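You operate a simulated robot arm through the tools that you are given. There is no shell and no other tool. Be economical: measure what you need, move in short steps, check, and stop when the job is done.

The job below is to be done with a simulated two-armed robot. You get a single attempt, and the scene is never put back.

JOB
Take the wipe from the top of the coder bench and put it on top of the film roll on the top of the pillar shelf. Put the size tile marked "3 mm" from the top of the coder bench on the shelf of the coder bench and the size tile marked "2 mm" on top of the paper roll there. Open the turn plate. The order is free. The turn plate goes anticlockwise seen from above.

Only the result counts: the job must be done as asked and must still hold three seconds after the hand-in. Knocking over, shifting, dropping, spilling or breaking anything else fails it.

ROBOT AND FRAMES
Two 7-joint arms with two-finger grippers on one trunk, on a base that drives. Base frame: it is fixed to the floor where the robot stands at the start and does not move with it; the origin is under the middle of the robot, x ahead of it, y to its left, z up; the surface under the hand at the start is at about z = 0.72. Readings come in m, rad, newtons and seconds.
The left shoulder is at the start at [0.078, 0.151, 0.938], the right one opposite. With the tool pointing down near the work surface each hand reaches from about 0.32 to 0.8 m from the robot's upright axis, wherever it stands, measured 20 degrees to its own side. Places, roughly: film roll [2.5, 0.5, 0.75]; shelf of the coder bench [0.7, -0.5, 0.3]; turn plate [6.6, -3.4, 0.9]. Payload 2.54 kg a hand.
The TCP of each hand is the grasp point between the finger pads, 0.03 m short of the fingertips. In the tool frame z runs along the fingers and y along their closing line. Largest opening 0.116 m; the body of the gripper starts 0.095 m behind the TCP.
Orientation is that of the tool frame in the base frame, as a unit quaternion [x, y, z, w]. With the fingers straight down and closing along the base's y, the tool's x points along the base's -x, its y along +y and its z along -z.

CONTROLS
- The arms move only by the tool apply_moves. It takes "left_increments", "right_increments" or both (then of equal length, played together; a hand with none holds still); each is a list of rows, each an object of numbers (a shift or turn left out is 0, a gripper value left out holds the last): "tx", "ty", "tz": the shift along the base's x, y, z in cm; "wx", "wy", "wz": the turn, a rotation vector about the base's x, y, z in rad; "claw": the gripper command, from -1 (shut) to 1 (fully open), values between in proportion. In form: [{"tx": .., "ty": .., "tz": .., "wx": .., "wy": .., "wz": .., "claw": ..}, ...]. A call has 1 to 10 rows; each row is the pose to reach, as a shift and turn from the pose commanded when the call began. A row lasts 0.2 s, in which the tool goes at most 0.05 m and 0.15 rad; a call with a longer step from one row to the next is refused whole, and so is a gripper value outside its range. Where a pose cannot be reached the arm comes as near as it can. A force on the tool above 40 N (or 10 N above the force at the start of the call, whichever is more), or a blocked arm, ends the call early, and 0.2 s more pass. Each finger travels about 0.072 m/s and halts on what it meets, pressing with about 20 N; the grip force reading is that of the motor and also rises with nothing between the fingers. The clock runs only during rows and for 0.2 s after the last one: add rows that repeat a pose to give the fingers time. It gives the time, the measured TCP pose, the force on the tool (base axes), the opening and the grip force at its end, in the units of the frame above (readings bear some noise), with the torque about the TCP (base axes, N m) and any sound that the robot's microphone picked up, and new pictures: "pictures" is both (left out), scene, wrist or none (wrist: the cameras of the hands that moved).
- Cameras (640 x 400 px; columns grow to the right, rows downward): "scene" is now at [0.1576, -0.005, 1.0607]; the picture's right is [-0.05, -1.00, 0.00], its down [-0.54, 0.03, -0.84] and it looks along [0.84, -0.04, -0.54] (base axes); focal length 214 px, centre (320, 200). "left" rides on the left gripper at [0.069, 0.015, -0.122] in its tool frame; the picture's right is [-0.21, 0.98, 0.00], its down [-0.83, -0.18, -0.53] and it looks along [-0.52, -0.11, 0.85] (tool axes); focal length 251 px, centre (320, 200). "right" rides on the right gripper at [0.069, -0.015, -0.122] in its tool frame; the picture's right is [0.22, 0.98, 0.00], its down [-0.83, 0.18, -0.53] and it looks along [-0.52, 0.12, 0.85] (tool axes); focal length 251 px, centre (320, 200). There is no depth. A picture from a camera that has moved, and an enlarged one, comes with that camera's place and axes in the base frame and with its lens.
- lift_body(by): slides the trunk up (or, below 0, down) by that many m; the arms and the scene camera ride with it, the base frame stays. It gives what a move gives, with no picture.
- steer(legs): drives the robot by 1 to 6 legs, each [ahead, left, turn to the left] in m, m and rad, along the robot's own axes; the way and the turn of a leg run together, so that a leg with both is an arc; at most 1.5 m and 3.142 rad a leg. The arms and the cameras ride along, it lands a little off, and it stops where it bumps. It gives what a move gives, and a new picture of the scene camera.
- aim_head(pan, tilt): turns the head with the scene camera to pan (to the left, within 1.396 rad either way) and tilt (down, from -0.506 to 1.204), counted from straight ahead of the robot. It gives what a move gives, and a new picture of the scene camera.
- zoom(camera, box): a new picture of the part [left, top, right, bottom] of that camera's present view, enlarged. The clock stands still meanwhile.
- job_done(): hands the job in; it is judged then, once.

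Go step by step. Nothing tells you exact positions but the pictures and the camera data: compare them with the known pose of the tool, close in by small moves and look again before you grip or let go. The budget is 165 turns and 260 pictures, counting those below and the enlarged ones. Unless the task says otherwise, let go and move clear before handing in.

The tools are called after "Request:" as name(argument=value, ...) on one line, values as JSON. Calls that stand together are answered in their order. apply_moves: Moves the arms, as the interface text tells. Its arguments: {"type":"object","properties":{"left_increments":{"type":"array","items":{"type":"object","properties":{"tx":{"type":"number"},"ty":{"type":"number"},"tz":{"type":"number"},"wx":{"type":"number"},"wy":{"type":"number"},"wz":{"type":"number"},"claw":{"type":"number"}}}},"right_increments":{"type":"array","items":{"type":"object","properties":{"tx":{"type":"number"},"ty":{"type":"number"},"tz":{"type":"number"},"wx":{"type":"number"},"wy":{"type":"number"},"wz":{"type":"number"},"claw":{"type":"number"}}}},"pictures":{"type":"string","enum":["both","scene","wrist","none"]}},"required":[]} The other tools are called the same way: lift_body (by) slides the trunk up or down; steer (legs) drives the base; aim_head (pan, tilt) turns the head that bears the scene camera; zoom (camera, box) takes an enlarged picture of a part of a camera's view; job_done () hands the job in.

At the start:

```text
clock: 0.0
left_position: [0.3886, 0.1195, 0.9691]
left_tcp_rot: [0.001, 1.0, 0.0, 0.001]
left_contact_force: [0.4, 0.5, 0.0]
left_ft_torque: [-0.01, -0.03, 0.0]
left_finger_gap: 0.1157
left_grip_force: 0.0
right_position: [0.3955, -0.2748, 1.0197]
right_tcp_rot: [0.001, 1.0, 0.0, 0.0]
right_contact_force: [-0.6, 0.0, -0.6]
right_ft_torque: [0.01, -0.01, -0.01]
right_finger_gap: 0.1158
right_grip_force: 0.0
trunk travel left (down, up): [-0.175, 0.114]
robot x, y, heading: [0.0001, -0.0034, -0.001]
head pan, tilt: [-0.054, 0.569]
```

scene: 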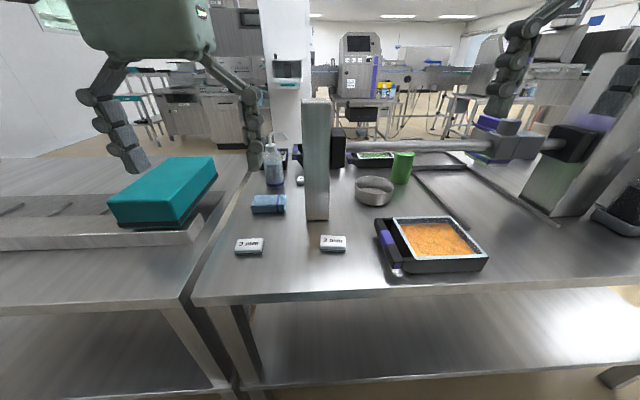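
right: 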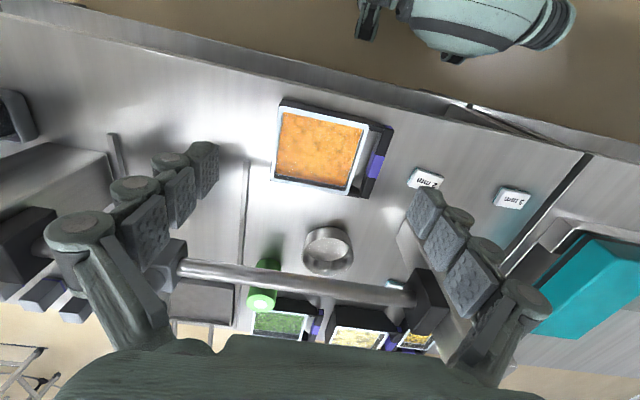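
left: 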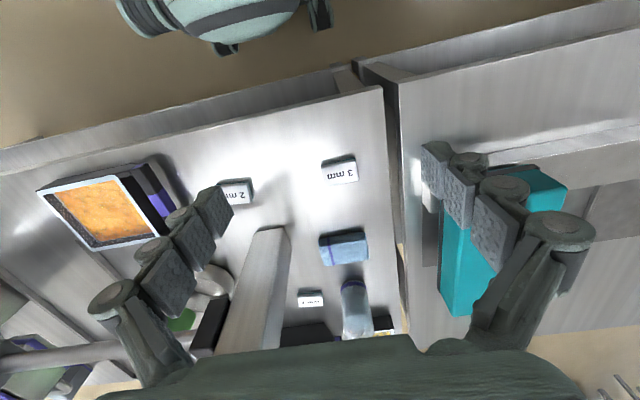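

I see two tiles near the front edge, a blue wipe behind them, and maybe a third tile further back. I'll look closer first.

Request:
zoom(camera="scene", box=[220, 130, 380, 270])

Request:
zoom(camera="left", box=[200, 130, 420, 330])

Request:
aim_head(pan=-0.5, tilt=1.0)

```text
2.86 times, centred on (300, 200) of scene
camera zoom: at [0.1576, -0.005, 1.0607], right [-0.05, -1.0, 0.0], down [-0.54, 0.03, -0.84], along [0.84, -0.04, -0.54], focal length 613 px, centre (377, 200)
```

zoom: 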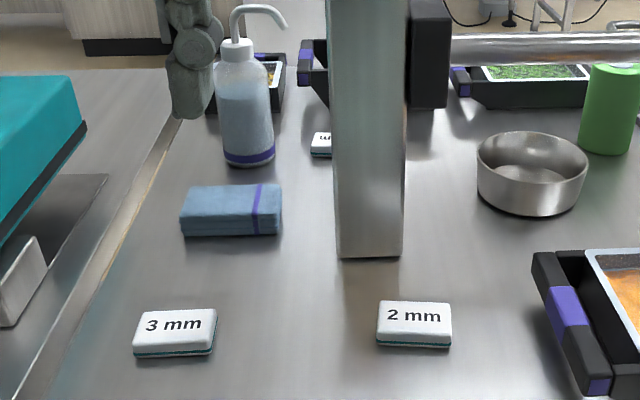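

```text
2.00 times, centred on (310, 230) of left
camera zoom: at [0.3196, 0.1355, 1.0922], right [0.21, 0.98, 0.0], down [0.83, -0.18, 0.53], along [0.52, -0.11, -0.85], focal length 503 px, centre (340, 140)
```

zoom: 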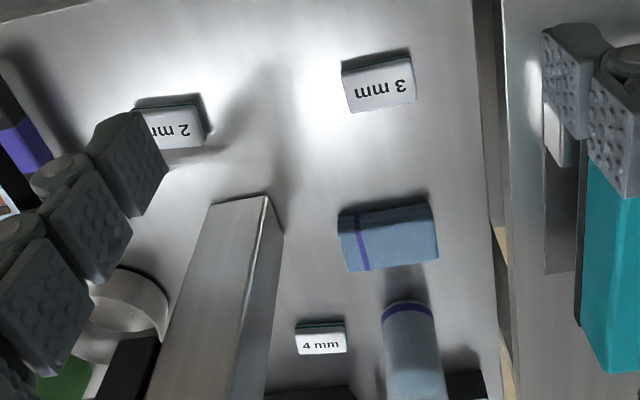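

```text
clock: 0.9
left_position: [0.3889, 0.121, 0.9685]
left_tcp_rot: [0.0, 1.0, -0.001, 0.0]
left_contact_force: [-0.8, 0.4, 0.7]
left_ft_torque: [-0.04, 0.01, -0.02]
left_finger_gap: 0.1159
left_grip_force: 0.1
right_position: [0.3953, -0.274, 1.0217]
right_tcp_rot: [0.002, 1.0, 0.0, 0.0]
right_contact_force: [-0.4, -0.4, 0.6]
right_ft_torque: [-0.02, -0.02, 0.01]
right_finger_gap: 0.116
right_grip_force: 0.1
trunk travel left (down, up): [-0.175, 0.114]
robot x, y, heading: [-0.0002, -0.0009, 0.003]
head pan, tilt: [-0.499, 1.0]
camera scene: at [0.1296, -0.0335, 1.0259], right [-0.48, -0.88, 0.0], down [-0.74, 0.4, -0.54], along [0.47, -0.26, -0.84], focal length 214 px, centre (320, 200)
```

scene: 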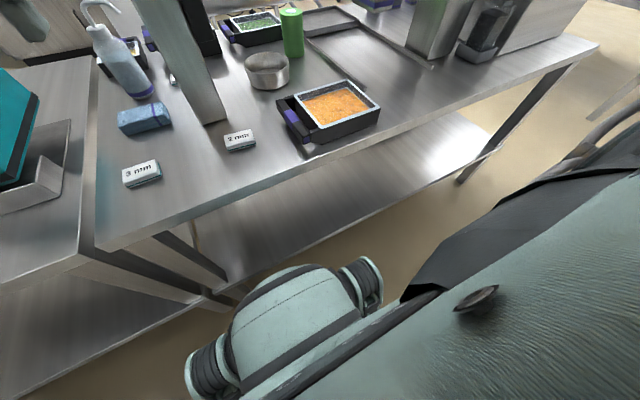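

The 3 mm and 2 mm tiles are identified, and a 4 mm tile lies behind. The shelf's far part isn't visible, so I'll back off and lower the trunk to look under the bench.

Request:
steer(legs=[[-0.9, 0, 0]])

Request:
lift_body(by=-0.17)

Request:
aim_head(pan=-0.25, tilt=0.3)

```text
clock: 4.7
left_position: [-0.3433, 0.1137, 0.9694]
left_tcp_rot: [-0.002, 1.0, 0.0, 0.003]
left_contact_force: [0.2, 0.4, 0.9]
left_ft_torque: [0.01, -0.01, 0.02]
left_finger_gap: 0.116
left_grip_force: 0.1
right_position: [-0.3349, -0.2789, 1.0227]
right_tcp_rot: [-0.002, 1.0, 0.001, 0.002]
right_contact_force: [0.6, 0.1, -0.6]
right_ft_torque: [0.02, 0.0, 0.01]
right_finger_gap: 0.1161
right_grip_force: 0.0
trunk travel left (down, up): [-0.175, 0.114]
robot x, y, heading: [-0.7311, -0.0074, 0.011]
head pan, tilt: [-0.499, 1.0]
stopped in leg 1: the robot was blocked; the commanded pose is now the measured one
camera scene: at [-0.6022, -0.0408, 1.0259], right [-0.47, -0.88, 0.0], down [-0.74, 0.4, -0.54], along [0.48, -0.26, -0.84], focal length 214 px, centre (320, 200)
```

scene: 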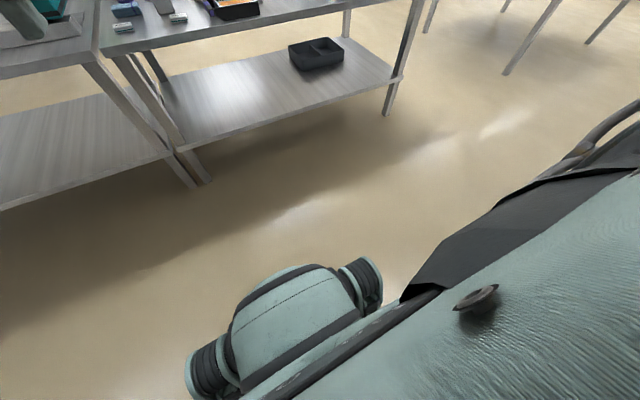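

```text
clock: 6.8
left_position: [-0.3335, 0.1138, 0.8658]
left_tcp_rot: [-0.002, 1.0, -0.002, -0.004]
left_contact_force: [-1.6, 0.4, 3.0]
left_ft_torque: [0.0, -0.19, 0.01]
left_finger_gap: 0.1161
left_grip_force: 0.0
right_position: [-0.3245, -0.2791, 0.9188]
right_tcp_rot: [-0.003, 1.0, 0.0, -0.004]
right_contact_force: [-2.0, 0.1, 1.0]
right_ft_torque: [0.01, -0.21, 0.01]
right_finger_gap: 0.1159
right_grip_force: 0.0
trunk travel left (down, up): [-0.062, 0.227]
robot x, y, heading: [-0.7295, -0.0091, 0.002]
head pan, tilt: [-0.499, 1.0]
stopped: the arm was blocked; the commanded pose is now the measured one
```

```text
clock: 7.9
left_position: [-0.328, 0.1142, 0.8588]
left_tcp_rot: [-0.001, 1.0, -0.001, -0.01]
left_contact_force: [-0.8, 0.8, 0.2]
left_ft_torque: [-0.2, -0.09, -0.02]
left_finger_gap: 0.116
left_grip_force: 0.1
right_position: [-0.3186, -0.2796, 0.9108]
right_tcp_rot: [-0.003, 1.0, 0.0, -0.01]
right_contact_force: [1.0, 1.0, 1.4]
right_ft_torque: [-0.13, 0.11, -0.03]
right_finger_gap: 0.1163
right_grip_force: 0.1
trunk travel left (down, up): [-0.062, 0.227]
robot x, y, heading: [-0.7296, -0.0073, 0.005]
head pan, tilt: [-0.25, 0.3]
camera scene: at [-0.5548, -0.0305, 0.9789], right [-0.24, -0.97, 0.01], down [-0.31, 0.07, -0.95], along [0.92, -0.23, -0.32], focal length 214 px, centre (320, 200)
```

scene: 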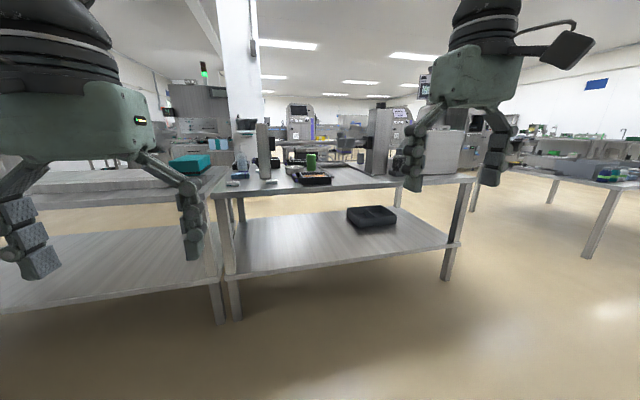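

The shelf shows only a black tray in view. Something behind me blocked the robot, so I'll ease forward and look behind.

Request:
steer(legs=[[0.15, 0, 0]])

Request:
zoom(camera="scene", box=[210, 120, 480, 290])

Request:
aim_head(pan=-1.39, tilt=0.5)

Request:
aim_head(pan=1.39, tilt=0.5)

```text
clock: 9.3
left_position: [-0.1882, 0.1182, 0.8567]
left_tcp_rot: [-0.002, 1.0, -0.002, 0.002]
left_contact_force: [-0.2, -1.1, 0.5]
left_ft_torque: [-0.01, 0.0, -0.02]
left_finger_gap: 0.1161
left_grip_force: 0.1
right_position: [-0.1797, -0.2784, 0.9096]
right_tcp_rot: [-0.003, 1.0, 0.0, 0.003]
right_contact_force: [0.1, 0.3, 0.1]
right_ft_torque: [-0.04, 0.03, 0.03]
right_finger_gap: 0.1158
right_grip_force: 0.1
trunk travel left (down, up): [-0.062, 0.227]
robot x, y, heading: [-0.578, -0.0067, 0.006]
head pan, tilt: [-0.25, 0.3]
camera scene: at [-0.4171, -0.0294, 0.9723], right [-0.24, -0.97, 0.0], down [-0.29, 0.07, -0.96], along [0.93, -0.23, -0.3], focal length 214 px, centre (320, 200)
```

scene: 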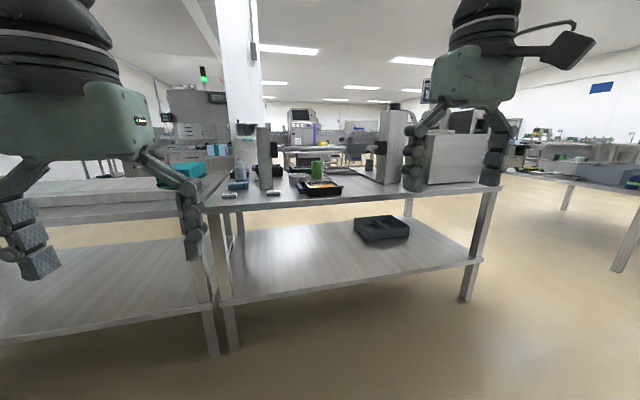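

```text
2.35 times, centred on (345, 205) of scene
camera zoom: at [-0.4171, -0.0294, 0.9723], right [-0.24, -0.97, 0.0], down [-0.29, 0.07, -0.96], along [0.93, -0.23, -0.3], focal length 505 px, centre (261, 188)
```

zoom: 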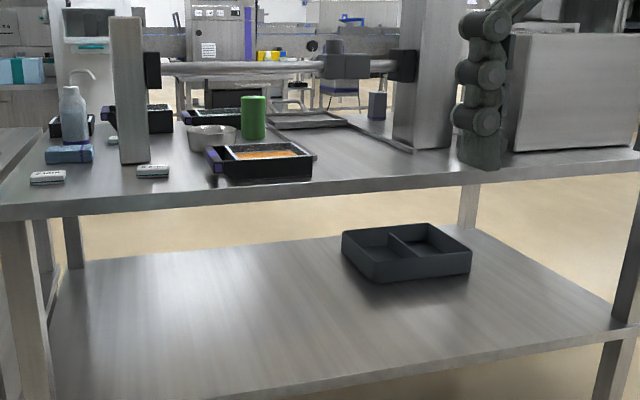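

```text
clock: 10.7
left_position: [-0.189, 0.115, 0.8571]
left_tcp_rot: [-0.002, 1.0, -0.001, 0.001]
left_contact_force: [0.7, 0.2, -0.1]
left_ft_torque: [-0.06, 0.0, -0.01]
left_finger_gap: 0.1162
left_grip_force: 0.1
right_position: [-0.1804, -0.2782, 0.91]
right_tcp_rot: [-0.004, 1.0, 0.0, 0.003]
right_contact_force: [1.0, -0.2, 0.4]
right_ft_torque: [0.0, 0.02, -0.02]
right_finger_gap: 0.1162
right_grip_force: 0.2
trunk travel left (down, up): [-0.062, 0.227]
robot x, y, heading: [-0.582, -0.0082, 0.008]
head pan, tilt: [-1.389, 0.499]
camera scene: at [-0.4907, -0.0963, 0.954], right [-0.98, -0.19, 0.0], down [-0.09, 0.47, -0.88], along [0.16, -0.86, -0.48], focal length 214 px, centre (320, 200)
```

scene: 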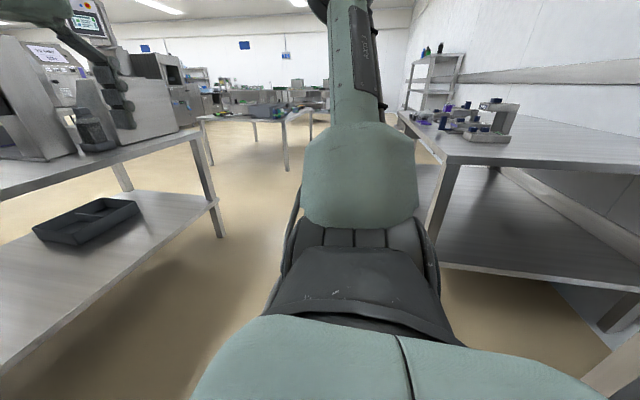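

```text
clock: 13.1
left_position: [-0.188, 0.1167, 0.8561]
left_tcp_rot: [-0.003, 1.0, -0.001, 0.002]
left_contact_force: [0.0, 0.7, 1.5]
left_ft_torque: [0.01, -0.01, 0.03]
left_finger_gap: 0.116
left_grip_force: 0.0
right_position: [-0.1793, -0.2797, 0.9097]
right_tcp_rot: [-0.003, 1.0, 0.0, 0.003]
right_contact_force: [0.2, -0.1, 0.2]
right_ft_torque: [0.02, 0.02, -0.02]
right_finger_gap: 0.1162
right_grip_force: 0.0
trunk travel left (down, up): [-0.062, 0.227]
robot x, y, heading: [-0.5736, -0.0088, 0.007]
head pan, tilt: [1.389, 0.499]
camera scene: at [-0.4919, 0.0827, 0.954], right [0.98, -0.17, 0.0], down [-0.08, -0.47, -0.88], along [0.15, 0.86, -0.48], focal length 214 px, centre (320, 200)
```

scene: 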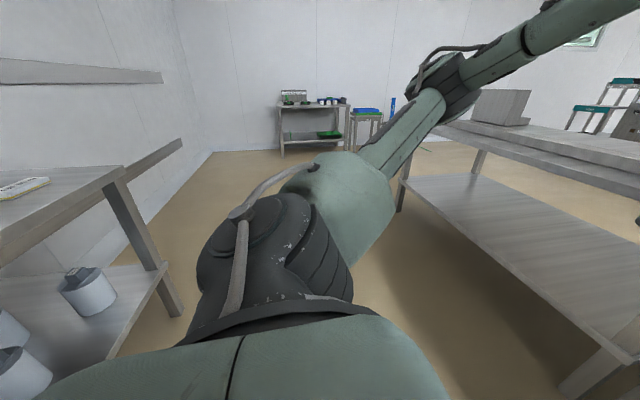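

A bench stands behind (that is what I touched). No roll on the shelf so far, so I'll drive in, raise up, and look closely at objects on the bench top, such as the green cylinder.

Request:
lift_body(by=0.11)

Request:
aim_head(pan=-0.3, tilt=0.45)

Request:
steer(legs=[[0.5, -0.2, 0]])

Request:
zoom(camera="scene", box=[200, 100, 400, 225])

Request:
zoom(camera="scene", box=[400, 60, 640, 210])

```text
clock: 14.5
left_position: [-0.1889, 0.1162, 0.9672]
left_tcp_rot: [-0.004, 1.0, -0.001, 0.001]
left_contact_force: [-0.3, 1.4, 0.2]
left_ft_torque: [0.01, 0.0, 0.0]
left_finger_gap: 0.1162
left_grip_force: 0.1
right_position: [-0.1799, -0.2784, 1.0198]
right_tcp_rot: [-0.004, 1.0, 0.0, 0.002]
right_contact_force: [0.4, 0.2, -0.1]
right_ft_torque: [0.0, 0.0, 0.01]
right_finger_gap: 0.1159
right_grip_force: 0.2
trunk travel left (down, up): [-0.172, 0.117]
robot x, y, heading: [-0.5782, -0.0071, 0.006]
head pan, tilt: [1.389, 0.499]
```

```text
clock: 16.2
left_position: [-0.188, 0.1155, 0.9673]
left_tcp_rot: [-0.002, 1.0, -0.001, 0.001]
left_contact_force: [-0.4, -0.1, 0.9]
left_ft_torque: [-0.03, -0.02, -0.01]
left_finger_gap: 0.1158
left_grip_force: 0.0
right_position: [-0.1786, -0.2785, 1.0213]
right_tcp_rot: [-0.003, 1.0, 0.0, 0.002]
right_contact_force: [0.0, 0.5, 0.1]
right_ft_torque: [0.01, -0.01, 0.04]
right_finger_gap: 0.1161
right_grip_force: 0.0
trunk travel left (down, up): [-0.172, 0.117]
robot x, y, heading: [-0.5765, -0.0036, 0.007]
head pan, tilt: [-0.3, 0.45]
camera scene: at [-0.4198, -0.0335, 1.0685], right [-0.29, -0.96, 0.0], down [-0.42, 0.13, -0.9], along [0.86, -0.26, -0.44], focal length 214 px, centre (320, 200)
```

scene: 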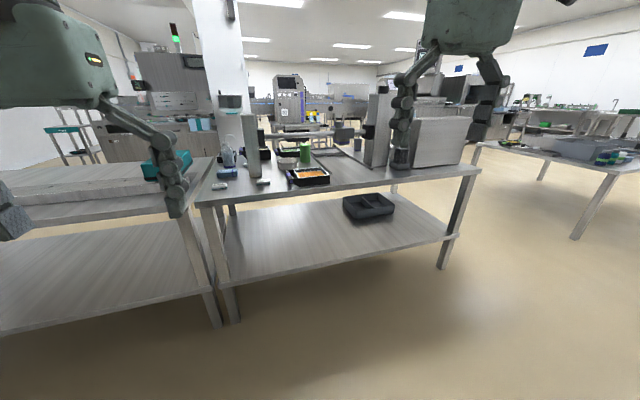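

```text
clock: 19.4
left_position: [0.3129, -0.0751, 0.9672]
left_tcp_rot: [-0.008, 1.0, -0.001, 0.002]
left_contact_force: [0.3, 0.8, 0.2]
left_ft_torque: [0.0, 0.0, 0.01]
left_finger_gap: 0.116
left_grip_force: 0.1
right_position: [0.3273, -0.4698, 1.0196]
right_tcp_rot: [-0.008, 1.0, 0.0, 0.003]
right_contact_force: [-0.1, -1.1, -0.1]
right_ft_torque: [0.0, 0.02, 0.01]
right_finger_gap: 0.1161
right_grip_force: 0.0
trunk travel left (down, up): [-0.172, 0.117]
robot x, y, heading: [-0.0733, -0.2043, 0.014]
head pan, tilt: [-0.3, 0.45]
camera scene: at [0.0843, -0.227, 1.0685], right [-0.28, -0.96, 0.0], down [-0.42, 0.12, -0.9], along [0.86, -0.25, -0.44], focal length 214 px, centre (320, 200)
```

scene: 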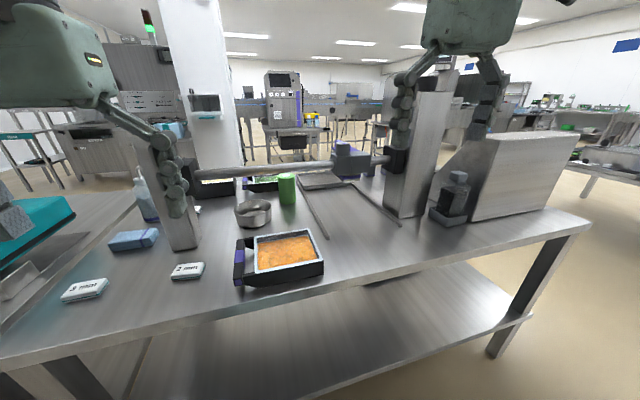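

```text
3.20 times, centred on (300, 162) of scene
camera zoom: at [0.0843, -0.227, 1.0685], right [-0.28, -0.96, 0.0], down [-0.42, 0.12, -0.9], along [0.86, -0.25, -0.44], focal length 686 px, centre (384, 320)
```

zoom: 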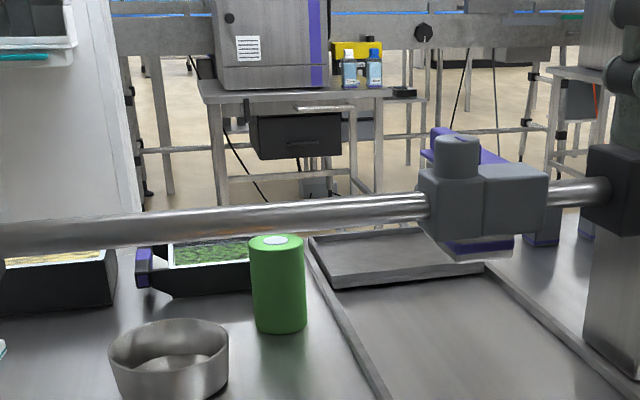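

```text
2.67 times, centred on (520, 135) of scene
camera zoom: at [0.0843, -0.227, 1.0685], right [-0.28, -0.96, 0.0], down [-0.42, 0.12, -0.9], along [0.86, -0.25, -0.44], focal length 572 px, centre (-213, 373)
```

zoom: 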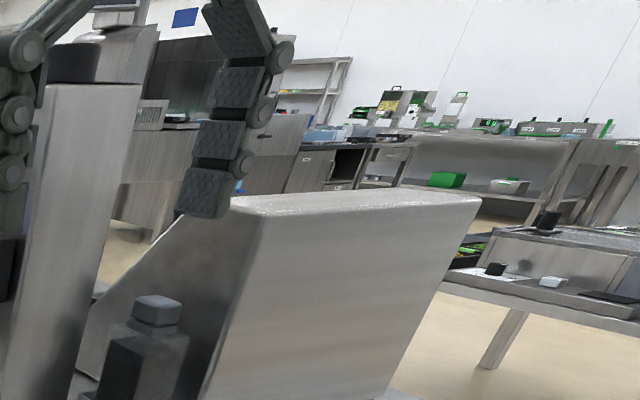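

I take the green cylinder (with a core in its top) at about [0.82, -0.31], top z≈0.81, as the paper roll; a bar spans x≈0.59, z≈0.91 in front of it. I'll first fetch the 2 mm tile with the right hand, moving the left hand aside.

Request:
steer(legs=[[0.07, 0, 0]])

Request:
apply_moves(left_increments=[{"ty": 2.5, "tz": 1}, {"ty": 5, "tz": 2}, {"ty": 7.5, "tz": 3}, {"ty": 10, "tz": 4}, {"ty": 12.5, "tz": 5}, {"ty": 15, "tz": 6}, {"ty": 17.5, "tz": 7}, {"ty": 20, "tz": 8}, {"ty": 22, "tz": 9}, {"ty": 22, "tz": 10}], right_increments=[{"ty": 4.2, "tz": -1}, {"ty": 8.4, "tz": -2}, {"ty": 12.6, "tz": -3}, {"ty": 16.8, "tz": -4}, {"ty": 21, "tz": -5, "wy": -0.07}, {"ty": 25.2, "tz": -6, "wy": -0.14}, {"ty": 29.4, "tz": -7, "wy": -0.21}, {"ty": 33.6, "tz": -8, "wy": -0.28}, {"ty": 37.8, "tz": -9, "wy": -0.35}, {"ty": 42, "tz": -10, "wy": -0.35}], pictures="both")

```text
clock: 20.4
left_position: [0.3854, -0.0745, 0.9672]
left_tcp_rot: [-0.007, 1.0, 0.0, 0.002]
left_contact_force: [-0.4, -0.1, -0.3]
left_ft_torque: [-0.03, 0.07, 0.0]
left_finger_gap: 0.1158
left_grip_force: 0.0
right_position: [0.3989, -0.4693, 1.02]
right_tcp_rot: [-0.008, 1.0, -0.001, 0.002]
right_contact_force: [0.5, 0.5, 0.4]
right_ft_torque: [-0.03, 0.01, 0.02]
right_finger_gap: 0.1162
right_grip_force: 0.1
trunk travel left (down, up): [-0.172, 0.117]
robot x, y, heading: [-0.0001, -0.2023, 0.019]
head pan, tilt: [-0.3, 0.45]
camera scene: at [0.1543, -0.2256, 1.0684], right [-0.28, -0.96, 0.0], down [-0.42, 0.12, -0.9], along [0.86, -0.25, -0.44], focal length 214 px, centre (320, 200)
```

scene: 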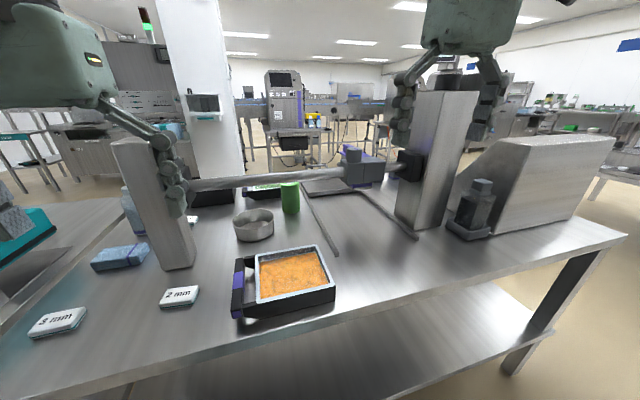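

```text
clock: 22.6
left_position: [0.3807, 0.1456, 1.0702]
left_tcp_rot: [-0.008, 1.0, 0.0, 0.005]
left_contact_force: [-1.0, 0.0, 0.5]
left_ft_torque: [-0.03, -0.18, 0.0]
left_finger_gap: 0.116
left_grip_force: 0.1
right_position: [0.3913, -0.2531, 0.9352]
right_tcp_rot: [-0.009, 0.984, -0.002, 0.178]
right_contact_force: [-2.0, -0.1, 0.8]
right_ft_torque: [-0.04, -0.17, 0.0]
right_finger_gap: 0.1161
right_grip_force: 0.1
right hand out of reach, approached as far as the arm can: row 6, 7, 8, 9, 10
trunk travel left (down, up): [-0.172, 0.117]
robot x, y, heading: [-0.0023, -0.2, 0.02]
head pan, tilt: [-0.3, 0.45]
camera scene: at [0.1507, -0.2257, 1.0693], right [-0.28, -0.96, 0.0], down [-0.41, 0.12, -0.9], along [0.87, -0.25, -0.43], focal length 214 px, centre (320, 200)
camera right: at [0.2844, -0.2711, 1.0255], right [-0.22, 0.97, -0.08], down [0.58, 0.2, 0.79], along [0.78, 0.12, -0.61], focal length 251 px, centre (320, 200)
camera left: at [0.3093, 0.1605, 1.1925], right [0.2, 0.98, 0.0], down [0.82, -0.17, 0.54], along [0.53, -0.11, -0.84], focal length 251 px, centre (320, 200)
```

scene: 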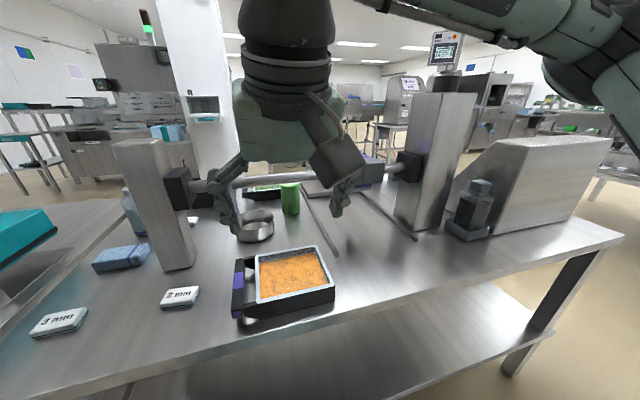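
right: 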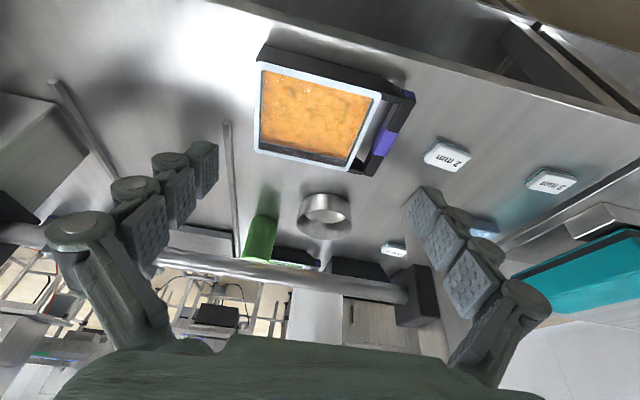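
left: 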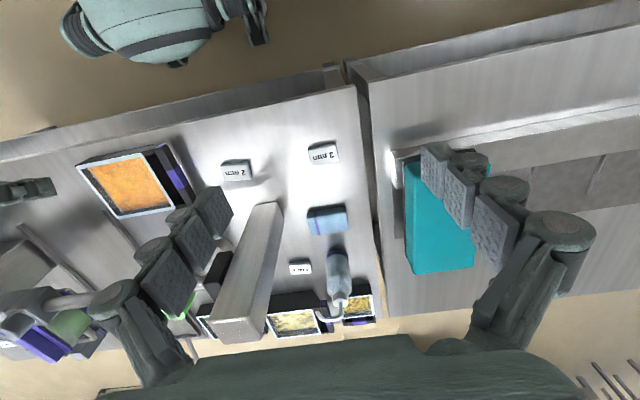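

The right arm cannot cross that far, so I'll shift the base left by 0.3 m and approach from there.

Request:
steer(legs=[[0, 0.3, -0.02]])

Request:
apply_moves(right_increments=[{"ty": -3}, {"ty": -6}, {"ty": -9}, {"ty": -9}], pictures="wrist")

```text
clock: 26.0
left_position: [0.3855, 0.44, 1.0676]
left_tcp_rot: [-0.002, 1.0, -0.001, 0.002]
left_contact_force: [0.5, 0.3, -0.2]
left_ft_torque: [0.0, 0.0, 0.01]
left_finger_gap: 0.116
left_grip_force: 0.1
right_position: [0.3895, 0.0391, 0.9325]
right_tcp_rot: [-0.003, 0.985, -0.002, 0.175]
right_contact_force: [-0.6, -0.3, 0.1]
right_ft_torque: [0.01, -0.01, -0.04]
right_finger_gap: 0.1162
right_grip_force: 0.0
trunk travel left (down, up): [-0.172, 0.117]
robot x, y, heading: [-0.0041, 0.0957, 0.005]
head pan, tilt: [-0.3, 0.45]
camera scene: at [0.1501, 0.0709, 1.0685], right [-0.29, -0.96, 0.0], down [-0.42, 0.13, -0.9], along [0.86, -0.26, -0.44], focal length 214 px, centre (320, 200)
```

scene: 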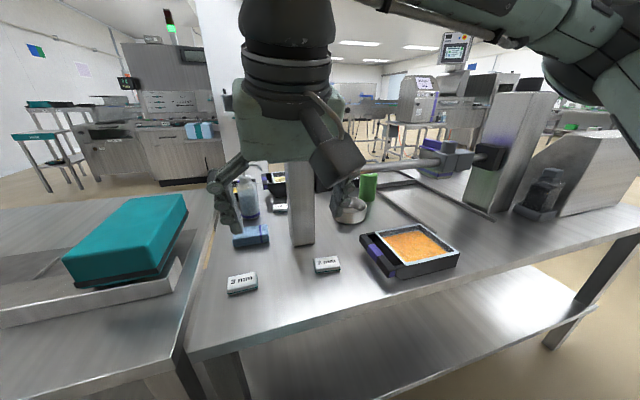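

```text
clock: 27.0
left_position: [0.3851, 0.4395, 1.0675]
left_tcp_rot: [-0.002, 1.0, -0.001, 0.002]
left_contact_force: [-0.4, -0.5, 0.8]
left_ft_torque: [0.01, -0.03, 0.02]
left_finger_gap: 0.116
left_grip_force: 0.0
right_position: [0.3901, -0.0528, 0.9344]
right_tcp_rot: [-0.003, 0.985, -0.002, 0.174]
right_contact_force: [-0.1, -0.1, -0.3]
right_ft_torque: [-0.01, 0.03, -0.02]
right_finger_gap: 0.1159
right_grip_force: 0.0
trunk travel left (down, up): [-0.172, 0.117]
robot x, y, heading: [-0.0069, 0.097, 0.003]
head pan, tilt: [-0.3, 0.45]
camera right: at [0.2844, -0.0676, 1.0249], right [-0.21, 0.98, -0.08], down [0.59, 0.19, 0.78], along [0.78, 0.11, -0.62], focal length 251 px, centre (320, 200)
```

right: 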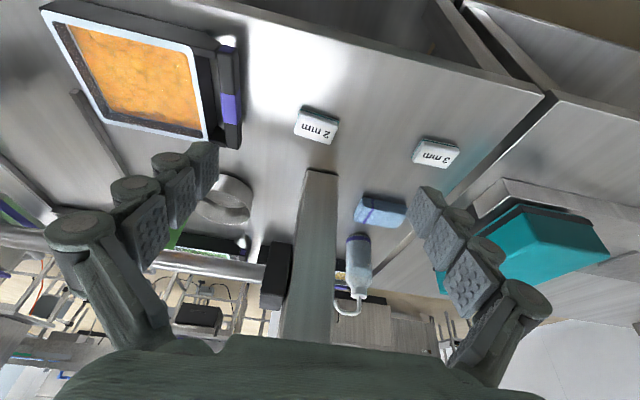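

The tile sits at about (0.490, -0.053). I'll move above it and look again before going down.

Request:
apply_moves(right_increments=[{"tx": 3, "tz": -3}, {"tx": 6, "tz": -6}, {"tx": 9, "tz": -9}, {"tx": 9.2, "tz": -12}, {"tx": 9.2, "tz": -12}], pictures="both")

```text
clock: 28.2
left_position: [0.3848, 0.4401, 1.068]
left_tcp_rot: [-0.002, 1.0, -0.001, 0.001]
left_contact_force: [-0.2, 0.3, 0.0]
left_ft_torque: [0.0, 0.03, 0.03]
left_finger_gap: 0.1158
left_grip_force: 0.0
right_position: [0.4828, -0.0527, 0.8128]
right_tcp_rot: [-0.003, 0.985, -0.002, 0.174]
right_contact_force: [0.4, -0.3, 0.1]
right_ft_torque: [0.02, 0.01, -0.01]
right_finger_gap: 0.1162
right_grip_force: 0.0
trunk travel left (down, up): [-0.172, 0.117]
robot x, y, heading: [-0.0033, 0.0953, 0.008]
head pan, tilt: [-0.3, 0.45]
camera scene: at [0.1501, 0.0708, 1.0685], right [-0.29, -0.96, 0.0], down [-0.42, 0.13, -0.9], along [0.86, -0.26, -0.44], focal length 214 px, centre (320, 200)
camera right: at [0.3761, -0.0672, 0.9046], right [-0.21, 0.98, -0.08], down [0.59, 0.19, 0.78], along [0.78, 0.11, -0.62], focal length 251 px, centre (320, 200)
```

scene: 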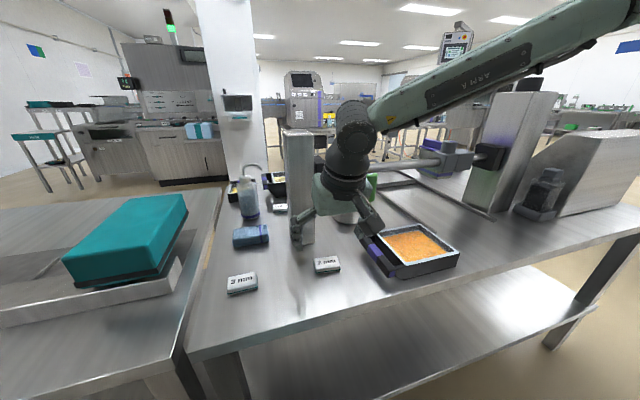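
right: 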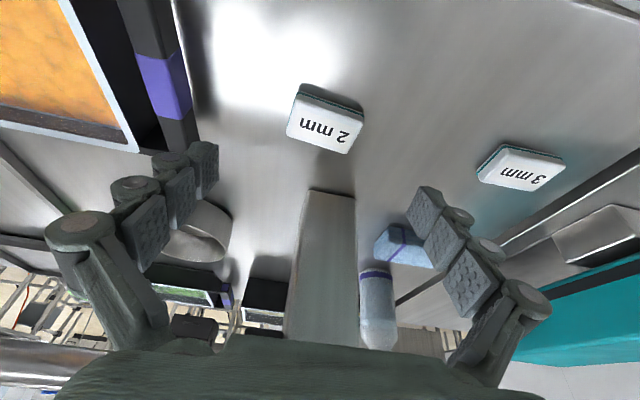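

Position is confirmed. I'll go down and close.

Request:
apply_moves(right_increments=[{"tx": 0, "tz": -2.5}, {"tx": 0, "tz": -4.2}, {"tz": -5.3}, {"tz": -5.3}], pictures="wrist")

```text
clock: 29.2
left_position: [0.3841, 0.4393, 1.0674]
left_tcp_rot: [-0.002, 1.0, -0.001, 0.001]
left_contact_force: [0.2, 0.3, 0.3]
left_ft_torque: [-0.01, -0.02, 0.01]
left_finger_gap: 0.1162
left_grip_force: 0.0
right_position: [0.482, -0.05, 0.7603]
right_tcp_rot: [-0.002, 0.985, -0.003, 0.175]
right_contact_force: [0.6, -0.4, -0.3]
right_ft_torque: [-0.01, 0.03, -0.01]
right_finger_gap: 0.1159
right_grip_force: 0.1
trunk travel left (down, up): [-0.172, 0.117]
robot x, y, heading: [-0.0087, 0.0973, 0.007]
head pan, tilt: [-0.3, 0.45]
camera right: at [0.3751, -0.066, 0.8516], right [-0.2, 0.98, -0.08], down [0.59, 0.19, 0.78], along [0.78, 0.11, -0.62], focal length 251 px, centre (320, 200)
```

right: 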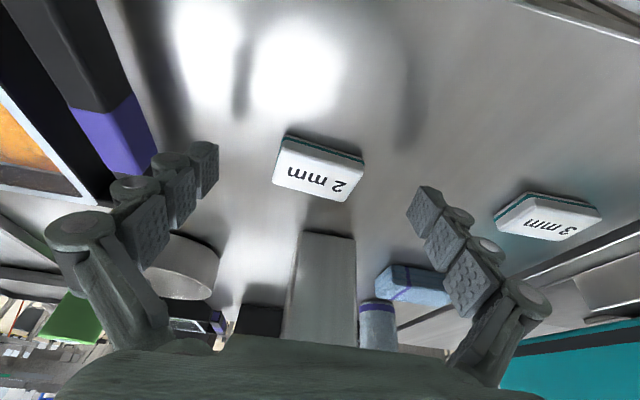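

The tile lies between the pads; closing.

Request:
apply_moves(right_increments=[{"claw": -1}, {"claw": -1}, {"claw": -1}, {"claw": -1}, {"claw": -1}], pictures="wrist")

Request:
apply_moves(right_increments=[{"tz": 2}, {"tz": 5}, {"tz": 9}, {"tz": 9}], pictures="wrist")

```text
clock: 30.4
left_position: [0.3859, 0.4415, 1.0677]
left_tcp_rot: [-0.002, 1.0, -0.001, 0.002]
left_contact_force: [-0.5, -1.1, 0.1]
left_ft_torque: [-0.02, 0.0, -0.01]
left_finger_gap: 0.116
left_grip_force: 0.0
right_position: [0.4817, -0.0504, 0.7607]
right_tcp_rot: [-0.002, 0.985, -0.004, 0.174]
right_contact_force: [0.5, 0.8, 2.3]
right_ft_torque: [0.02, 0.0, 0.02]
right_finger_gap: 0.0556
right_grip_force: 19.7
trunk travel left (down, up): [-0.172, 0.117]
robot x, y, heading: [-0.0086, 0.0973, 0.006]
head pan, tilt: [-0.3, 0.45]
camera right: at [0.3751, -0.066, 0.8519], right [-0.21, 0.98, -0.08], down [0.59, 0.19, 0.78], along [0.78, 0.11, -0.61], focal length 251 px, centre (320, 200)
```

right: 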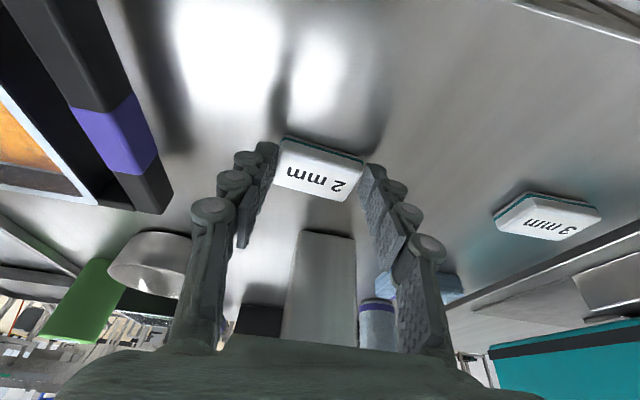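

```text
clock: 31.4
left_position: [0.3849, 0.4403, 1.0674]
left_tcp_rot: [-0.002, 1.0, -0.001, 0.001]
left_contact_force: [-0.3, -0.7, -0.4]
left_ft_torque: [-0.02, 0.03, -0.02]
left_finger_gap: 0.1162
left_grip_force: 0.0
right_position: [0.4811, -0.0501, 0.8495]
right_tcp_rot: [-0.003, 0.985, -0.003, 0.174]
right_contact_force: [0.4, -0.4, -0.9]
right_ft_torque: [0.05, -0.02, 0.02]
right_finger_gap: 0.0001
right_grip_force: 19.8
trunk travel left (down, up): [-0.172, 0.117]
robot x, y, heading: [-0.0062, 0.1007, 0.001]
head pan, tilt: [-0.3, 0.45]
camera right: at [0.3742, -0.0653, 0.9417], right [-0.21, 0.98, -0.08], down [0.59, 0.19, 0.78], along [0.78, 0.11, -0.62], focal length 251 px, centre (320, 200)
```

right: 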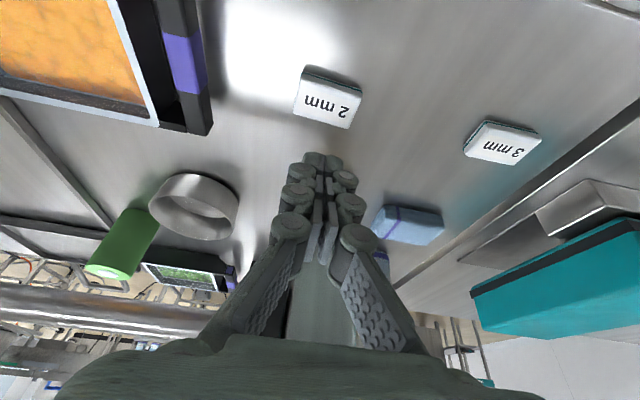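

The grip only caught the tile's edge and slipped; the tile remained flat in place. I'll reopen, go about 1 cm deeper and slightly further forward.

Request:
apply_moves(right_increments=[{"claw": 1}, {"claw": 1}, {"claw": 1}, {"claw": 1}, {"claw": 1}], pictures="none")

Request:
apply_moves(right_increments=[{"tz": -4, "tx": 0.5}, {"tz": -8, "tx": 0.5}, {"tz": -9.4, "tx": 0.5}, {"tz": -9.8, "tx": 0.5}, {"tz": -10.2, "tx": 0.5}, {"tz": -10.2, "tx": 0.5}], pictures="wrist")

```text
clock: 32.6
left_position: [0.3849, 0.439, 1.0672]
left_tcp_rot: [-0.001, 1.0, -0.001, 0.002]
left_contact_force: [0.2, -0.4, 0.2]
left_ft_torque: [-0.01, 0.02, 0.03]
left_finger_gap: 0.1161
left_grip_force: 0.1
right_position: [0.4814, -0.0498, 0.8493]
right_tcp_rot: [-0.002, 0.984, -0.003, 0.176]
right_contact_force: [-0.4, 0.4, 0.4]
right_ft_torque: [0.03, 0.02, 0.01]
right_finger_gap: 0.1159
right_grip_force: 0.0
trunk travel left (down, up): [-0.172, 0.117]
robot x, y, heading: [-0.0056, 0.1001, 0.005]
head pan, tilt: [-0.3, 0.45]
```

```text
clock: 34.0
left_position: [0.3858, 0.441, 1.0676]
left_tcp_rot: [-0.001, 1.0, -0.001, 0.001]
left_contact_force: [-0.4, 0.0, 0.4]
left_ft_torque: [-0.01, -0.01, 0.01]
left_finger_gap: 0.1161
left_grip_force: 0.0
right_position: [0.4882, -0.0505, 0.7484]
right_tcp_rot: [-0.003, 0.985, -0.003, 0.175]
right_contact_force: [-0.1, 0.0, 0.3]
right_ft_torque: [0.01, 0.0, 0.02]
right_finger_gap: 0.116
right_grip_force: 0.1
trunk travel left (down, up): [-0.172, 0.117]
robot x, y, heading: [-0.0053, 0.0985, 0.003]
head pan, tilt: [-0.3, 0.45]
camera right: at [0.3809, -0.0668, 0.84], right [-0.21, 0.98, -0.08], down [0.59, 0.19, 0.78], along [0.78, 0.11, -0.62], focal length 251 px, centre (320, 200)
```

right: 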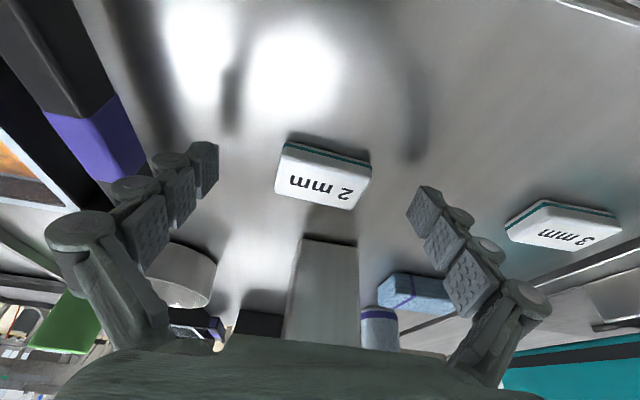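

No contact yet; I'll go on down in small steps.

Request:
apply_moves(right_increments=[{"tz": -0.3}, {"tz": -0.6}, {"tz": -0.8}, {"tz": -0.8}], pictures="wrist")

```text
clock: 35.0
left_position: [0.3864, 0.4398, 1.0672]
left_tcp_rot: [-0.001, 1.0, -0.001, 0.001]
left_contact_force: [-0.3, 0.0, 0.8]
left_ft_torque: [0.04, 0.0, -0.03]
left_finger_gap: 0.116
left_grip_force: 0.1
right_position: [0.4878, -0.0501, 0.7413]
right_tcp_rot: [-0.002, 0.985, -0.003, 0.175]
right_contact_force: [0.5, -0.1, 0.0]
right_ft_torque: [-0.01, -0.01, -0.02]
right_finger_gap: 0.1158
right_grip_force: 0.0
trunk travel left (down, up): [-0.172, 0.117]
robot x, y, heading: [-0.0065, 0.0991, 0.005]
head pan, tilt: [-0.3, 0.45]
camera right: at [0.38, -0.0665, 0.832], right [-0.21, 0.98, -0.08], down [0.59, 0.19, 0.78], along [0.78, 0.11, -0.62], focal length 251 px, centre (320, 200)
```

right: 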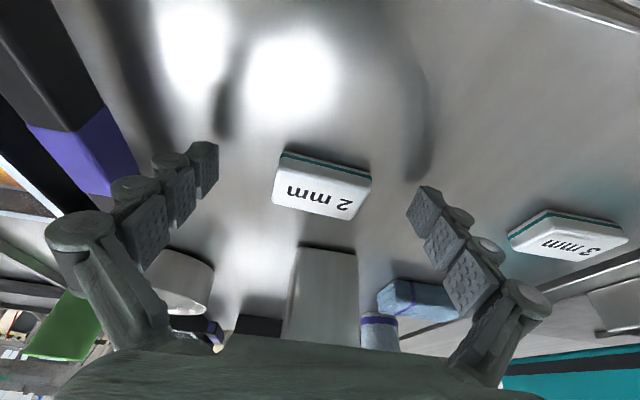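

The table is nearer z≈0.706, so the tile centre is at x≈0.502. I'll nudge forward and close.

Request:
apply_moves(right_increments=[{"tx": 0.6}, {"tx": 0.6, "claw": -1}, {"tx": 0.6, "claw": -1}, {"tx": 0.6, "claw": -1}, {"tx": 0.6, "claw": -1}, {"tx": 0.6, "claw": -1}], pictures="none")

Request:
apply_moves(right_increments=[{"tz": 2}, {"tz": 5}, {"tz": 9}, {"tz": 9}], pictures="wrist")

```text
clock: 36.0
left_position: [0.382, 0.4411, 1.0693]
left_tcp_rot: [-0.001, 1.0, -0.001, 0.004]
left_contact_force: [-0.3, 0.1, 0.0]
left_ft_torque: [0.02, -0.01, -0.03]
left_finger_gap: 0.1162
left_grip_force: 0.0
right_position: [0.4963, -0.0465, 0.7504]
right_tcp_rot: [-0.005, 0.982, 0.002, 0.187]
right_contact_force: [-9.0, -2.7, 35.8]
right_ft_torque: [-0.39, 0.22, -0.1]
right_finger_gap: 0.0548
right_grip_force: 31.0
trunk travel left (down, up): [-0.172, 0.117]
robot x, y, heading: [-0.0036, 0.0981, 0.006]
head pan, tilt: [-0.3, 0.45]
stopped in row 4 (right hand): the force on the tool passed its limit at 45 N (the readings are from after the stop); the commanded pose is now the measured one
```

```text
clock: 37.0
left_position: [0.3849, 0.4395, 1.0677]
left_tcp_rot: [-0.002, 1.0, 0.0, 0.001]
left_contact_force: [-0.4, -0.8, -0.6]
left_ft_torque: [0.04, -0.02, 0.01]
left_finger_gap: 0.1161
left_grip_force: 0.0
right_position: [0.4962, -0.0473, 0.8357]
right_tcp_rot: [-0.004, 0.984, 0.0, 0.18]
right_contact_force: [0.5, 0.8, -0.3]
right_ft_torque: [0.02, -0.01, 0.0]
right_finger_gap: 0.0547
right_grip_force: 20.0
trunk travel left (down, up): [-0.172, 0.117]
robot x, y, heading: [-0.0067, 0.0966, 0.004]
head pan, tilt: [-0.3, 0.45]
camera right: at [0.3878, -0.0637, 0.9251], right [-0.21, 0.98, -0.08], down [0.58, 0.19, 0.79], along [0.79, 0.12, -0.61], focal length 251 px, centre (320, 200)
```

right: 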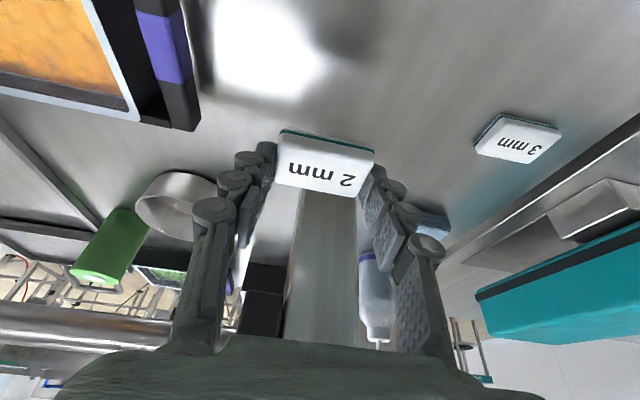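

The tile is firmly held. Next I lift it high and shift the base right so the roll comes within the right arm's reach over the bar.

Request:
apply_moves(right_increments=[{"tz": 5}, {"tz": 10}, {"tz": 15}, {"tz": 20}, {"tz": 22}, {"tz": 22}], pictures="none")

Request:
steer(legs=[[0.0, -0.27, 0]])

Request:
zoom(camera="right", box=[120, 100, 480, 325])

```text
clock: 38.4
left_position: [0.3837, 0.4399, 1.0678]
left_tcp_rot: [-0.002, 1.0, 0.0, 0.002]
left_contact_force: [0.1, 0.3, -0.2]
left_ft_torque: [0.01, 0.0, -0.01]
left_finger_gap: 0.1162
left_grip_force: 0.2
right_position: [0.4961, -0.0491, 1.0549]
right_tcp_rot: [-0.004, 0.984, 0.001, 0.18]
right_contact_force: [0.0, 0.4, -0.7]
right_ft_torque: [-0.03, 0.0, 0.0]
right_finger_gap: 0.0549
right_grip_force: 19.9
trunk travel left (down, up): [-0.172, 0.117]
robot x, y, heading: [-0.0088, 0.0975, 0.01]
head pan, tilt: [-0.3, 0.45]
```

```text
clock: 41.5
left_position: [0.3851, 0.1778, 1.0676]
left_tcp_rot: [-0.004, 1.0, -0.001, 0.001]
left_contact_force: [-0.1, 0.4, -0.7]
left_ft_torque: [0.01, -0.01, 0.01]
left_finger_gap: 0.116
left_grip_force: 0.0
right_position: [0.4992, -0.308, 1.053]
right_tcp_rot: [-0.006, 0.983, 0.002, 0.181]
right_contact_force: [0.6, -0.4, -0.4]
right_ft_torque: [-0.01, 0.01, -0.01]
right_finger_gap: 0.055
right_grip_force: 20.0
trunk travel left (down, up): [-0.172, 0.117]
robot x, y, heading: [-0.0033, -0.1652, 0.009]
head pan, tilt: [-0.3, 0.45]
camera scene: at [0.152, -0.1925, 1.0685], right [-0.29, -0.96, 0.0], down [-0.42, 0.12, -0.9], along [0.86, -0.26, -0.44], focal length 214 px, centre (320, 200)
```

scene: 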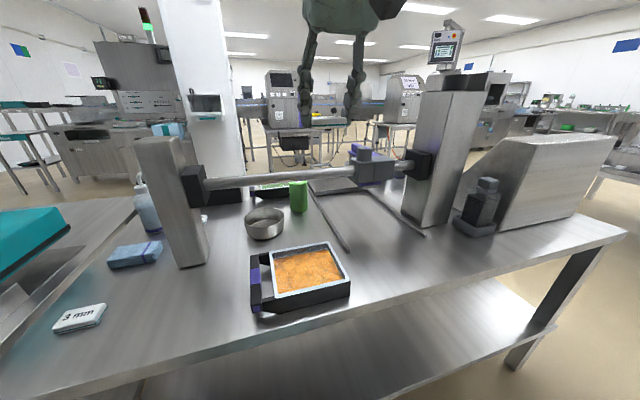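

```text
1.78 times, centred on (300, 212) of right
camera zoom: at [0.3913, -0.3263, 1.1435], right [-0.21, 0.97, -0.08], down [0.58, 0.19, 0.79], along [0.79, 0.12, -0.61], focal length 447 px, centre (356, 178)
```

zoom: 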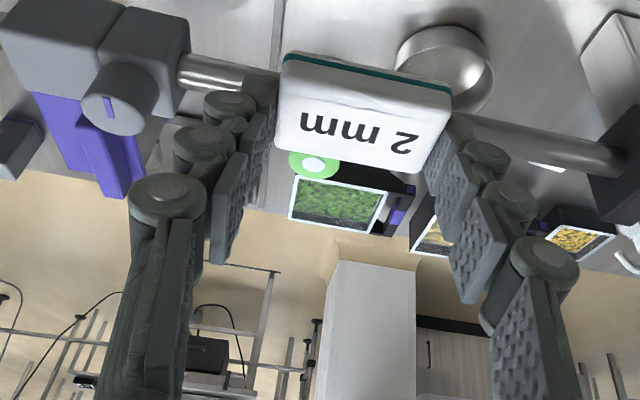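

I'll refine the roll's place with an enlarged scene view.

Request:
zoom(camera="scene", box=[250, 160, 350, 222])

Request:
zoom(camera="right", box=[240, 150, 340, 212])

```text
6.40 times, centred on (300, 191) of scene
camera zoom: at [0.152, -0.1925, 1.0685], right [-0.29, -0.96, 0.0], down [-0.42, 0.12, -0.9], along [0.86, -0.26, -0.44], focal length 1373 px, centre (448, 258)
```

zoom: 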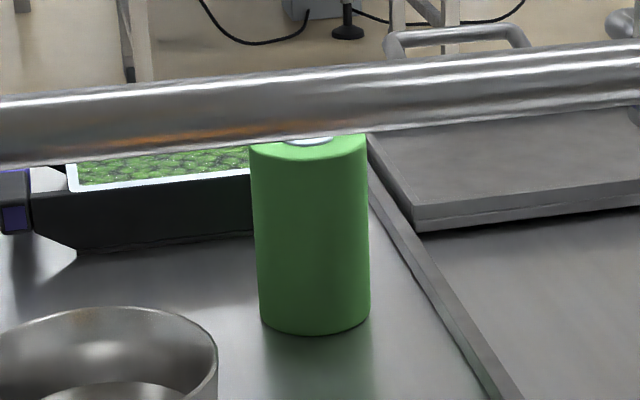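

```text
6.40 times, centred on (290, 181) of right
camera zoom: at [0.3913, -0.3263, 1.1435], right [-0.21, 0.97, -0.08], down [0.58, 0.19, 0.79], along [0.79, 0.12, -0.61], focal length 1609 px, centre (512, 322)
```

zoom: 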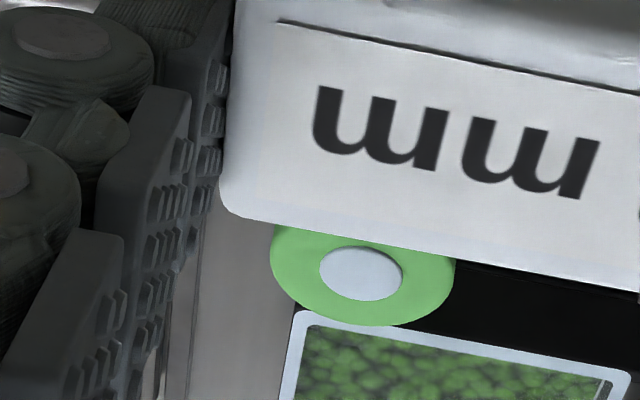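

Roll top centre is about (0.801, -0.313, 0.816). I raise the trunk for clearance over the bar and reach forward.

Request:
lift_body(by=0.1)

Request:
apply_moves(right_increments=[{"tx": 4}, {"tx": 8}, {"tx": 12}, {"tx": 16}, {"tx": 20}, {"tx": 24}, {"tx": 27}, {"tx": 30.4, "ty": -0.3}, {"tx": 30.4, "ty": -0.3}], pictures="both")

```text
clock: 42.8
left_position: [0.3853, 0.178, 1.1682]
left_tcp_rot: [-0.004, 1.0, 0.0, 0.001]
left_contact_force: [-0.3, -1.0, -0.6]
left_ft_torque: [0.04, 0.03, -0.02]
left_finger_gap: 0.1161
left_grip_force: 0.1
right_position: [0.5, -0.3096, 1.1537]
right_tcp_rot: [-0.006, 0.983, 0.001, 0.181]
right_contact_force: [-0.4, -0.5, -0.2]
right_ft_torque: [-0.03, 0.01, 0.03]
right_finger_gap: 0.0549
right_grip_force: 19.4
trunk travel left (down, up): [-0.272, 0.017]
robot x, y, heading: [-0.0042, -0.1652, 0.012]
head pan, tilt: [-0.3, 0.45]
```

```text
clock: 44.8
left_position: [0.3834, 0.1794, 1.1689]
left_tcp_rot: [-0.004, 1.0, 0.0, 0.003]
left_contact_force: [-1.3, 0.4, 0.1]
left_ft_torque: [-0.04, -0.08, -0.01]
left_finger_gap: 0.1157
left_grip_force: 0.1
right_position: [0.7036, -0.4004, 1.0889]
right_tcp_rot: [-0.007, 0.983, 0.001, 0.183]
right_contact_force: [-0.9, 1.2, 0.5]
right_ft_torque: [-0.02, -0.03, 0.04]
right_finger_gap: 0.0548
right_grip_force: 20.1
right hand out of reach, approached as far as the arm can: row 3, 4, 5, 6, 7, 8, 9
trunk travel left (down, up): [-0.272, 0.017]
robot x, y, heading: [-0.0011, -0.1668, 0.012]
head pan, tilt: [-0.3, 0.45]
camera scene: at [0.1501, -0.1915, 1.169], right [-0.29, -0.96, 0.0], down [-0.41, 0.12, -0.9], along [0.86, -0.26, -0.43], focal length 214 px, centre (320, 200)
camera right: at [0.5959, -0.418, 1.1794], right [-0.21, 0.97, -0.08], down [0.58, 0.19, 0.79], along [0.79, 0.13, -0.6], focal length 251 px, centre (320, 200)
```

scene: 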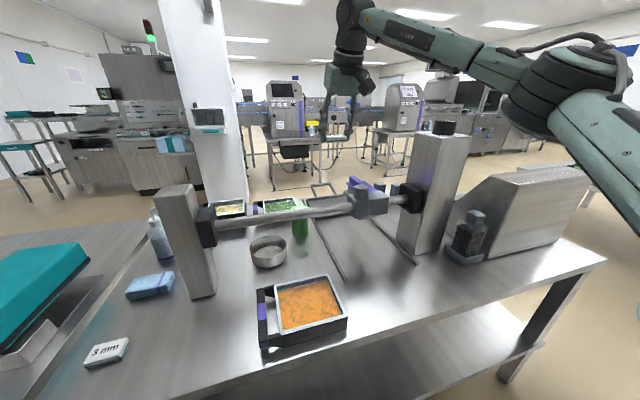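
right: 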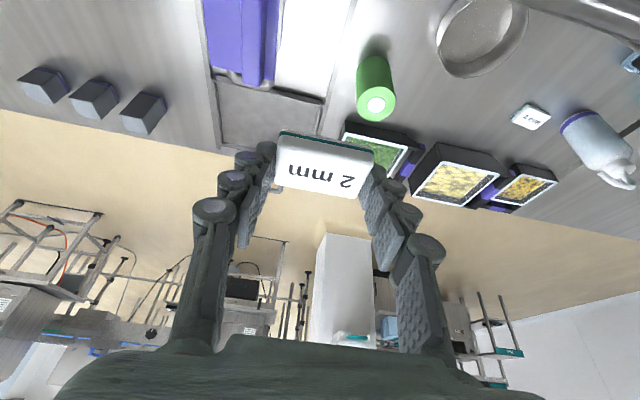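

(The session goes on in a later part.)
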